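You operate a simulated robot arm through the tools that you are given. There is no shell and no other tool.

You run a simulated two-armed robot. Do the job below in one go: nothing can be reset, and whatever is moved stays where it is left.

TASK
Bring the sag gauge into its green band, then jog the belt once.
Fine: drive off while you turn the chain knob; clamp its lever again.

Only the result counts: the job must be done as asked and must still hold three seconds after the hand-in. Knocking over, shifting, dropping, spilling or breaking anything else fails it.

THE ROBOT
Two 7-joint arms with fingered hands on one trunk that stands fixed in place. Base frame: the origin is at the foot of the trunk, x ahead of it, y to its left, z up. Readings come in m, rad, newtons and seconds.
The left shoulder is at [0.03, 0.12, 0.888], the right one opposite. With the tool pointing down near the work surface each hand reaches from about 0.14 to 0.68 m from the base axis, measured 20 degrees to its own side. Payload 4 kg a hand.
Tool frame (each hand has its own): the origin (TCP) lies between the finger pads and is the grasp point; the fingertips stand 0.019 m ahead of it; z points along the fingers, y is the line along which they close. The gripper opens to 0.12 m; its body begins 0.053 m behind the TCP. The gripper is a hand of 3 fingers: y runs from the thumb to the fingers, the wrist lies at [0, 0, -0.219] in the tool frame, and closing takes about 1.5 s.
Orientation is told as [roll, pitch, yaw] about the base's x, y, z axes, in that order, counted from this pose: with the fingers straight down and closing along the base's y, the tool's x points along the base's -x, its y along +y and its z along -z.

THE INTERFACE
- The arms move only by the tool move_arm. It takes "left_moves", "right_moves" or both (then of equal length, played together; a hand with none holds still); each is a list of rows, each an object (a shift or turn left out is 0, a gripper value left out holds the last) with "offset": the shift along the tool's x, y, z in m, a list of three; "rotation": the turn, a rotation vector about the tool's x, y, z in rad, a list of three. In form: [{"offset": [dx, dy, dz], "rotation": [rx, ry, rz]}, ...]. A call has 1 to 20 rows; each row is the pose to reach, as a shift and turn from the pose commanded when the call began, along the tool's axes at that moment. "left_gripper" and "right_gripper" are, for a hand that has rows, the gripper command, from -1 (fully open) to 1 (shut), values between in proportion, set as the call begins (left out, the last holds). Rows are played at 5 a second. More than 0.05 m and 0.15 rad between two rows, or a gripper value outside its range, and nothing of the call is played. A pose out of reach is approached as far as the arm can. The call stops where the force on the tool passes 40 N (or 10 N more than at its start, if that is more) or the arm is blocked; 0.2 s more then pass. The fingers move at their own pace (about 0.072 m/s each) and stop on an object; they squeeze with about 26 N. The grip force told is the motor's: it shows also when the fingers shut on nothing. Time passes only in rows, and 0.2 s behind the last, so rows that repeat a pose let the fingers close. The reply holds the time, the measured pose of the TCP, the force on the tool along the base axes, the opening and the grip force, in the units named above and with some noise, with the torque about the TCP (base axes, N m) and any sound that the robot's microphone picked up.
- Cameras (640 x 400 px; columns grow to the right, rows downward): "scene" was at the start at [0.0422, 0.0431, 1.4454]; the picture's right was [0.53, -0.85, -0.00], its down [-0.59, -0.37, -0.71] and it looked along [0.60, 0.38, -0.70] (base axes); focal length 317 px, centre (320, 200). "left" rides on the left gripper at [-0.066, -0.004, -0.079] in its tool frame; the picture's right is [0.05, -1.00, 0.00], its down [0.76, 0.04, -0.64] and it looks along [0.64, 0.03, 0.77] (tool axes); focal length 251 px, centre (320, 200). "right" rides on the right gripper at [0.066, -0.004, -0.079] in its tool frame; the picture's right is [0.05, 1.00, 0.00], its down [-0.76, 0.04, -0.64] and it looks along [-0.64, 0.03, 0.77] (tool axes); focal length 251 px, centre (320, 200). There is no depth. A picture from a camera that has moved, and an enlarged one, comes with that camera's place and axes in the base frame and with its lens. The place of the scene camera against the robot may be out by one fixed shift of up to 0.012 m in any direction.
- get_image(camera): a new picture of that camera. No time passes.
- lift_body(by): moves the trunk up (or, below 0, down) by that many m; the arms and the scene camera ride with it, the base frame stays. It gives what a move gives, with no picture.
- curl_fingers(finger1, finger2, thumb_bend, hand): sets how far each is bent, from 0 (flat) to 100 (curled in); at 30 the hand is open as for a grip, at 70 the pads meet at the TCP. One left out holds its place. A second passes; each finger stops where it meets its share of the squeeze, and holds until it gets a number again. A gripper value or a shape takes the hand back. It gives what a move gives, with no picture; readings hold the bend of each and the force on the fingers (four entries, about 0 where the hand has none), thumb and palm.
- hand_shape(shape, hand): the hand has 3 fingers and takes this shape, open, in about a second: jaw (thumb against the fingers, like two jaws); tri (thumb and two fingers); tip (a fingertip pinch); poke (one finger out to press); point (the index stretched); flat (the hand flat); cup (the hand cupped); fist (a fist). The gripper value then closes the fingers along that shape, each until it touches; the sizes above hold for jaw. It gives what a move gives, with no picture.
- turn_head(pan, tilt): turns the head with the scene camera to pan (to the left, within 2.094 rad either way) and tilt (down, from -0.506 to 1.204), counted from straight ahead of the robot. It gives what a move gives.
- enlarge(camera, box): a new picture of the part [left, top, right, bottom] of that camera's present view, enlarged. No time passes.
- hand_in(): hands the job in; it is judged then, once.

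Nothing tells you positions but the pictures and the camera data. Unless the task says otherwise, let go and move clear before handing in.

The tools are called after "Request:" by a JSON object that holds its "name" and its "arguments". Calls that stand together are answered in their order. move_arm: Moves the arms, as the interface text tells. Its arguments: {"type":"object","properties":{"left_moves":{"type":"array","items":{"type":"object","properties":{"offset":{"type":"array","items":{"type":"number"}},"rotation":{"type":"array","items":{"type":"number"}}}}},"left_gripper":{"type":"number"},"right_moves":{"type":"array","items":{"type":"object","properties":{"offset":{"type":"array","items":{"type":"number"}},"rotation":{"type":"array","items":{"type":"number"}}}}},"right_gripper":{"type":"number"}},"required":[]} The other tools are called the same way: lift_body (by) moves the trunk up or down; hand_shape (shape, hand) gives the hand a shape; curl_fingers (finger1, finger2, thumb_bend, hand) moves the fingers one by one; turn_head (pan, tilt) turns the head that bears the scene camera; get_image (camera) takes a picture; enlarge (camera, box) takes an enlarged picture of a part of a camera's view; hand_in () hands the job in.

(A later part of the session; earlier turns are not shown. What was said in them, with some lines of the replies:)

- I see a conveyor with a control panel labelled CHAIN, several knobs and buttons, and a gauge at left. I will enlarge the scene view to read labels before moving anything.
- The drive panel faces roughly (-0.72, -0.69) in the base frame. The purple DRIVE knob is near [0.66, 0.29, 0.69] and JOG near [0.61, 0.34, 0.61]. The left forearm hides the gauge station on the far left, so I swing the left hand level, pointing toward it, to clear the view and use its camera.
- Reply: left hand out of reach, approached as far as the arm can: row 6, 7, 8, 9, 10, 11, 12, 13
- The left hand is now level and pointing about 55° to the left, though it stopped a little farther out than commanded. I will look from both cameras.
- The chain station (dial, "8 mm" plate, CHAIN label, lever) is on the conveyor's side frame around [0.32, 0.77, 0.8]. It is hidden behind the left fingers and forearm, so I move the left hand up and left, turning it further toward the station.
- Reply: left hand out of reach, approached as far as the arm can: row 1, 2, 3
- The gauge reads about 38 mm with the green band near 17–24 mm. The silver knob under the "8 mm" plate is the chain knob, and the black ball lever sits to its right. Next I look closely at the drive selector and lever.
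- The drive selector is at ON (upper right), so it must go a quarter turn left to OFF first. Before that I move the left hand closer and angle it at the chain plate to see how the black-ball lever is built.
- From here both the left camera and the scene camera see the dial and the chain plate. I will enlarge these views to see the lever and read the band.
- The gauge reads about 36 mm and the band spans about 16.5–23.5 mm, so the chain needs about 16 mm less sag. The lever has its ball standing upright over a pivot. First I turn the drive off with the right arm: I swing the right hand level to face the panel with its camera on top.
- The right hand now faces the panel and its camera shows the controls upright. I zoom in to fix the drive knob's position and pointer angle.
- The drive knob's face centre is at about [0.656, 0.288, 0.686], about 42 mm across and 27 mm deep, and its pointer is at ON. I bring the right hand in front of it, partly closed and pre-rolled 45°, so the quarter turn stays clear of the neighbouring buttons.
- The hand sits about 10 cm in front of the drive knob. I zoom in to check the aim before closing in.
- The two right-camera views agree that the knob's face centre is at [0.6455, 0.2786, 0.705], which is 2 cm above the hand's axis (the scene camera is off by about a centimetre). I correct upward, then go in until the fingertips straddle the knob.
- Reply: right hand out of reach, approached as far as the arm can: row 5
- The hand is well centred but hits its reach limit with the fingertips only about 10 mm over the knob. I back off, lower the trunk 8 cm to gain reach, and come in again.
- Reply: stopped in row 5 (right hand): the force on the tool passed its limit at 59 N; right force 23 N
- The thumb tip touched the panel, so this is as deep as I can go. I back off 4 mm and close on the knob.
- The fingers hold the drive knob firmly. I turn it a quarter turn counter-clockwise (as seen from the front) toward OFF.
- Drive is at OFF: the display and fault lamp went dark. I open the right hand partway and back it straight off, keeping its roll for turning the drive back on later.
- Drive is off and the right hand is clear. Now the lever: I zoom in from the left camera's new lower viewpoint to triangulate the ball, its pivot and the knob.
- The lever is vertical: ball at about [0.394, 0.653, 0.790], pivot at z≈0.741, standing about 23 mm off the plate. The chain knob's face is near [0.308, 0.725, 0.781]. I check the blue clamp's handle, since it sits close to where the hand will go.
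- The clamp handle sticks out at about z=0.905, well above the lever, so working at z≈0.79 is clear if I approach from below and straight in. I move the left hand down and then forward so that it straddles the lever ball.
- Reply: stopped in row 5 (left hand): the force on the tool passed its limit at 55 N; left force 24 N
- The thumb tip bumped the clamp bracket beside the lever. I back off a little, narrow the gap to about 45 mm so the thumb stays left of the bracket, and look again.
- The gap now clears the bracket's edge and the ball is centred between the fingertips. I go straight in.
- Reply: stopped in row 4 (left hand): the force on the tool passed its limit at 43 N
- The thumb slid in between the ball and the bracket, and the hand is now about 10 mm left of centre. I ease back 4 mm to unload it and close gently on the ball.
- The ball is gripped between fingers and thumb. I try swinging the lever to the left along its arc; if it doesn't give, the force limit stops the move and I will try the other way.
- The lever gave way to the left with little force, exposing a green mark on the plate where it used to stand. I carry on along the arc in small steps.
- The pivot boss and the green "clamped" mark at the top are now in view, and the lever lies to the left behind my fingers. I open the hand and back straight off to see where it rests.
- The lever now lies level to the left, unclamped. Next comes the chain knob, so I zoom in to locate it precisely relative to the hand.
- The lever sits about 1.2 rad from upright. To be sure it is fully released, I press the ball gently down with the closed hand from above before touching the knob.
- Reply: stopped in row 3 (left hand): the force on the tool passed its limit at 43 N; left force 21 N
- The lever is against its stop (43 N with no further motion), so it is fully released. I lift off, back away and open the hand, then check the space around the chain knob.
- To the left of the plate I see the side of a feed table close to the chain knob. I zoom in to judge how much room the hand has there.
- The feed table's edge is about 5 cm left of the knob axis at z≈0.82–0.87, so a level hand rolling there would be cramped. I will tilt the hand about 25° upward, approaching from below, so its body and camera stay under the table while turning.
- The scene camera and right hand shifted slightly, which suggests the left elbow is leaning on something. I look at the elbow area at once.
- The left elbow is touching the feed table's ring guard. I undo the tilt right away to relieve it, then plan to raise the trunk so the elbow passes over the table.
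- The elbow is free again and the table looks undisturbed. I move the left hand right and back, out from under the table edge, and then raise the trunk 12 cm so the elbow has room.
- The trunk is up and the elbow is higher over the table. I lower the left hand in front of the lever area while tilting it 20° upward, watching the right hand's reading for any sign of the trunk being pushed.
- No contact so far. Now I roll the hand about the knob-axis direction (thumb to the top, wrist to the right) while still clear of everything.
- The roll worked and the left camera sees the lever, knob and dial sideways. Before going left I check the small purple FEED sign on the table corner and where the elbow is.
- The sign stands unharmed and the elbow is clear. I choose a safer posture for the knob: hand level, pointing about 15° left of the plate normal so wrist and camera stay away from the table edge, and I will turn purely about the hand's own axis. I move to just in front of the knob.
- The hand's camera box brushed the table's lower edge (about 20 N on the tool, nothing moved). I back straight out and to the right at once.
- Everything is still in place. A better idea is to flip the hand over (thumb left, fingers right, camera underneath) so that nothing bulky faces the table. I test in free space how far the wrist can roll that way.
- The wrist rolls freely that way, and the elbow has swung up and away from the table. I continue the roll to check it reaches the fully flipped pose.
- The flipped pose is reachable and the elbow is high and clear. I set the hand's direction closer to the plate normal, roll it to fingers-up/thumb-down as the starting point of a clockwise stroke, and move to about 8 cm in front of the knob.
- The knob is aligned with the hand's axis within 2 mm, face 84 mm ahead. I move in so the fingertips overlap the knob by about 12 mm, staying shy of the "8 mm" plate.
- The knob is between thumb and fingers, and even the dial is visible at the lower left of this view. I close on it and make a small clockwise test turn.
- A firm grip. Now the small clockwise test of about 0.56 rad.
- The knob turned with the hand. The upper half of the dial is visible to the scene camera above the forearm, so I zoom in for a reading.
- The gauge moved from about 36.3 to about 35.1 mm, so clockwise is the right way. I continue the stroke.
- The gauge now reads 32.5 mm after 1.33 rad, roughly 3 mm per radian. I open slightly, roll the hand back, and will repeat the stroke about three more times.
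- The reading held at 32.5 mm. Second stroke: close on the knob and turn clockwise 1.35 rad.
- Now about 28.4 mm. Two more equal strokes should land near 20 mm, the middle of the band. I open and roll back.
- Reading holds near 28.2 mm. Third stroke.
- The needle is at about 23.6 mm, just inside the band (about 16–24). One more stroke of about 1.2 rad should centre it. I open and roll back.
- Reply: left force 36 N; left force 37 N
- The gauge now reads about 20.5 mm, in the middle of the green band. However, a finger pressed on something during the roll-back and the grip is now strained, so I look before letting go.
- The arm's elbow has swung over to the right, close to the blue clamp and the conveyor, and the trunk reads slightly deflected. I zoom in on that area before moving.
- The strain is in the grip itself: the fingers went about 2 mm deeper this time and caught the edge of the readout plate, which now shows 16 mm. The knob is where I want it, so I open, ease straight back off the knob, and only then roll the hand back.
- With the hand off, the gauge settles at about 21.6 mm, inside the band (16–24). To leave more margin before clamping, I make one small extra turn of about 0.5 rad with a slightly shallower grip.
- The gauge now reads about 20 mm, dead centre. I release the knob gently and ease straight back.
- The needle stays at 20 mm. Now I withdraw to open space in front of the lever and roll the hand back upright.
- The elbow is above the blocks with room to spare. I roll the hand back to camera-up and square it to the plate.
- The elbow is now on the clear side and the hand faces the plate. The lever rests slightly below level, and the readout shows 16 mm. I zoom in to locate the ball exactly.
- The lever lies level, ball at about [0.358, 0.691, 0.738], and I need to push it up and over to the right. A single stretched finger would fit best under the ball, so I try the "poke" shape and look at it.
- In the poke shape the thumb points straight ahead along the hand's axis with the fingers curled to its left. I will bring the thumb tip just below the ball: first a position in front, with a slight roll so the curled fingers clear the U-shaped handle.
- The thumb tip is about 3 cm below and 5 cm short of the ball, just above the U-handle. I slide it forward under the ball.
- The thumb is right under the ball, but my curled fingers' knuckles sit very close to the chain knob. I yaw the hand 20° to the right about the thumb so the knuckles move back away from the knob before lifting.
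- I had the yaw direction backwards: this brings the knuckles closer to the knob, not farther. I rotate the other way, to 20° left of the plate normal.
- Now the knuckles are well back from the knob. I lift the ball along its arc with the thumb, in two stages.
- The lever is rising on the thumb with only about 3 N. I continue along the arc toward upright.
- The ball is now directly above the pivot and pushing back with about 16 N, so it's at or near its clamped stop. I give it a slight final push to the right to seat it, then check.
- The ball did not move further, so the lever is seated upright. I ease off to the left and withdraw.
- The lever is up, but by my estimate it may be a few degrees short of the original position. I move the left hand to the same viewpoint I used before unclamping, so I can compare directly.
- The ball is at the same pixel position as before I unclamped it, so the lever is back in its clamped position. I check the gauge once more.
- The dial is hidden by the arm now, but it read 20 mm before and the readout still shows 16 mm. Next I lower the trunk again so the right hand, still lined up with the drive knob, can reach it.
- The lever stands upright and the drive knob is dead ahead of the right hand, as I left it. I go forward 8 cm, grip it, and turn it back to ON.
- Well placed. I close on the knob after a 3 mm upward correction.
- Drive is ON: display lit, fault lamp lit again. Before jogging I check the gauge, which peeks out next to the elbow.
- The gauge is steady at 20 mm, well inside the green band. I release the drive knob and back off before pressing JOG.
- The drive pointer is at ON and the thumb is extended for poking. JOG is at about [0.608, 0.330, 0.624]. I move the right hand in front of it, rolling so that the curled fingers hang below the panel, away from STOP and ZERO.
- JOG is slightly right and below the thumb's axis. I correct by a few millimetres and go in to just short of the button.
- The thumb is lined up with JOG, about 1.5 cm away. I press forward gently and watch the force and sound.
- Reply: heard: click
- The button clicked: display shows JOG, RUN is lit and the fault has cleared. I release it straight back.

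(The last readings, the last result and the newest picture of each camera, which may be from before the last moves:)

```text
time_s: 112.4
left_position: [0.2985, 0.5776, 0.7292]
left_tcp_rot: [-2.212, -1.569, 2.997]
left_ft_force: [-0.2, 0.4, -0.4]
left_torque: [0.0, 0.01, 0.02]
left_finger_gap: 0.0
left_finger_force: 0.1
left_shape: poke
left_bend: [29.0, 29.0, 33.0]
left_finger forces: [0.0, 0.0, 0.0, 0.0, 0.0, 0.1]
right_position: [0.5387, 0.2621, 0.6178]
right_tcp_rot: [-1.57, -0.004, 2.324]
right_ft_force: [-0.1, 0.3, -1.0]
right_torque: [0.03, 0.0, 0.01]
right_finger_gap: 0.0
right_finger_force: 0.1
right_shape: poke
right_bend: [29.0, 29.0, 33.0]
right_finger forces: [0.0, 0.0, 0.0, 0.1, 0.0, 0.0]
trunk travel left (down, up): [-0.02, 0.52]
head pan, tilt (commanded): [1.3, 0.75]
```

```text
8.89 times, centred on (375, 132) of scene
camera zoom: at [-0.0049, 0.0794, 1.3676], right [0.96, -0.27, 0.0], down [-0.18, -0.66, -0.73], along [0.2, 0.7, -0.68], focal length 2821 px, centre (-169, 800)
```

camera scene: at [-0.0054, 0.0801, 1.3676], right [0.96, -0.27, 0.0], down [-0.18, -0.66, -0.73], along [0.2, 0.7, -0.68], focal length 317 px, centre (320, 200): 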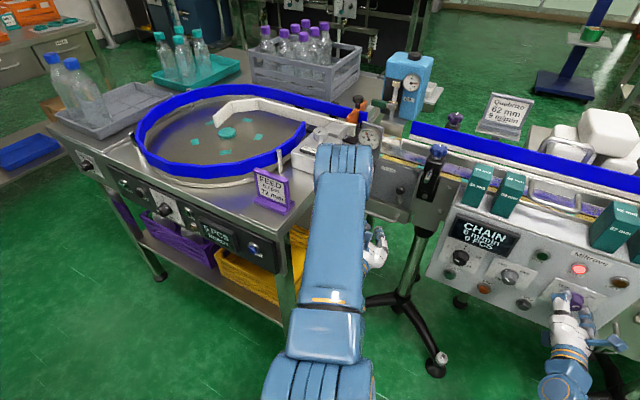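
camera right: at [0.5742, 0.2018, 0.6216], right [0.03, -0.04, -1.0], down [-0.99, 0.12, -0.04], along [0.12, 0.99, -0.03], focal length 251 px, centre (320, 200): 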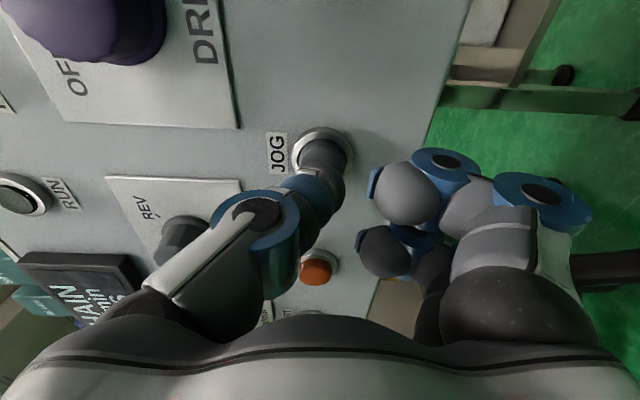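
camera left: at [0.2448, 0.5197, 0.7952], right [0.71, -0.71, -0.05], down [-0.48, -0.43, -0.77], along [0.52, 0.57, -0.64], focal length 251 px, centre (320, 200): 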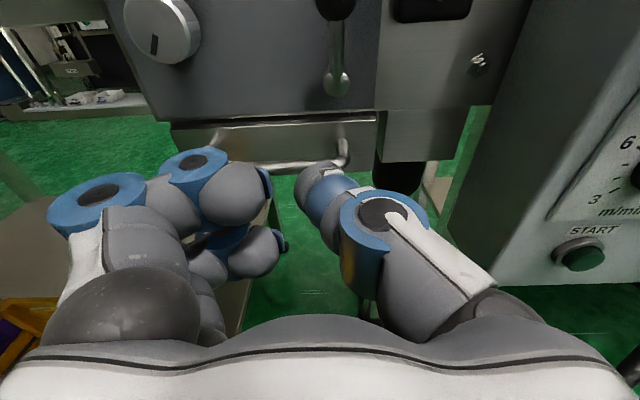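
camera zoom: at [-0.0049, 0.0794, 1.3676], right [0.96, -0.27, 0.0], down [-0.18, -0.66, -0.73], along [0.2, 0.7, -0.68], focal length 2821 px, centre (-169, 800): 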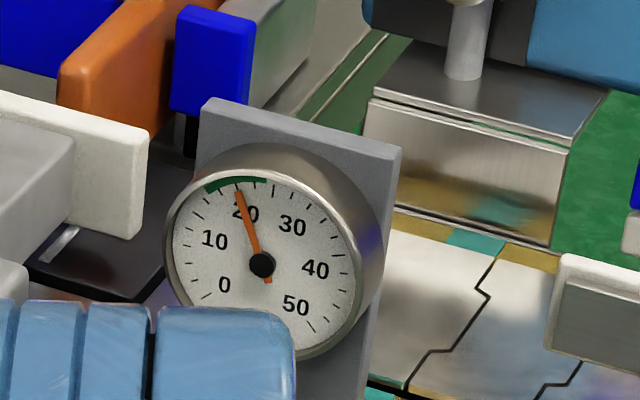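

The panel now shows STOP with the fault cleared, and the gauge is still at 20 mm. I take a last look at the lever and the surroundings before handing in.

Request:
{"name": "get_image", "arguments": {"camera": "left"}}

Request:
{"name": "get_image", "arguments": {"camera": "scene"}}

```text
taken
camera left: at [0.2448, 0.5197, 0.795], right [0.71, -0.71, -0.05], down [-0.48, -0.43, -0.77], along [0.52, 0.57, -0.64], focal length 251 px, centre (320, 200)
```

left: 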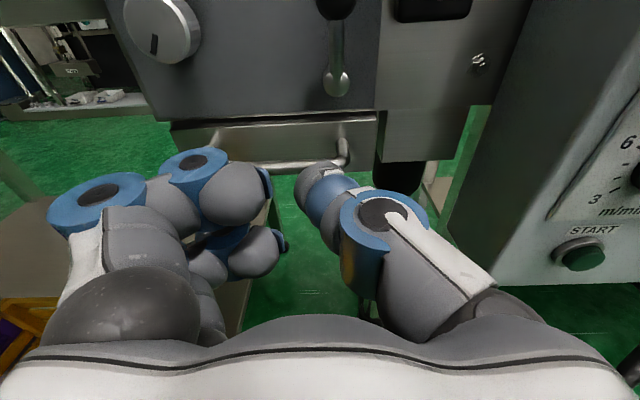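

```text
taken
camera scene: at [-0.0049, 0.0794, 1.3676], right [0.96, -0.27, 0.0], down [-0.18, -0.66, -0.73], along [0.2, 0.7, -0.68], focal length 317 px, centre (320, 200)
```

scene: 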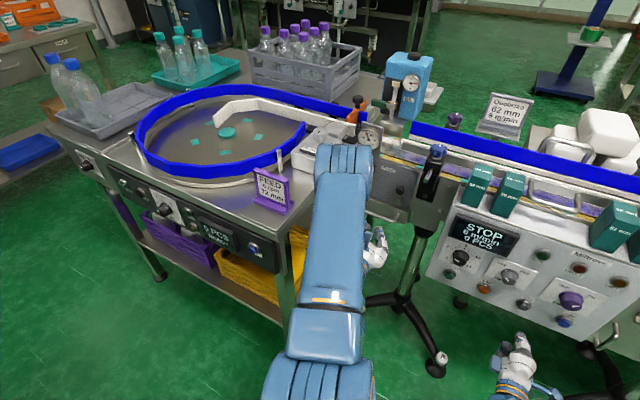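

The lever stands upright in its clamped position, the gauge is at 20 mm in the green band, and the belt was jogged once with the drive on and the fault cleared. Both hands are clear and nothing else looks out of place, so I hand in.

Request:
{"name": "hand_in", "arguments": {}}

```text
The job is handed in.
```

The sag gauge now reads about 20 mm, in the middle of its green band (about 16–24 mm), and the belt has been jogged once. I've handed the job in; no verdict came back.

- **Drive:** I switched it off before touching the chain knob and back on once the lever was clamped. I left it on because jogging needed it.
- **Chain knob:** I released the lever and turned the knob clockwise until the gauge dropped from about 36 mm to 20 mm. The small readout beside the knob went from 8 mm to 16 mm.
- **Lever:** It is clamped again. I compared the ball against a picture from before I released it, and it sits in the same place.
- **Jog:** One press of JOG gave a click, the display showed JOG and the RUN lamp lit. On release it went to STOP, and the fault lamp that was on at the start is now off.

**Unplanned contacts:** While working I touched a few things I shouldn't have:
- My left elbow pressed against the feed table's ring guard and pushed the robot's trunk over by about 2 cm.
- The hand's camera brushed the underside of that table.
- A thumb hit the control panel and the clamp bracket beside the lever.
- A finger pressed on the edge of the readout plate.

In the final pictures the FEED sign, the gauge blocks I could see and the rail clamps all look in place and undamaged. Both hands were clear of everything when I handed in.
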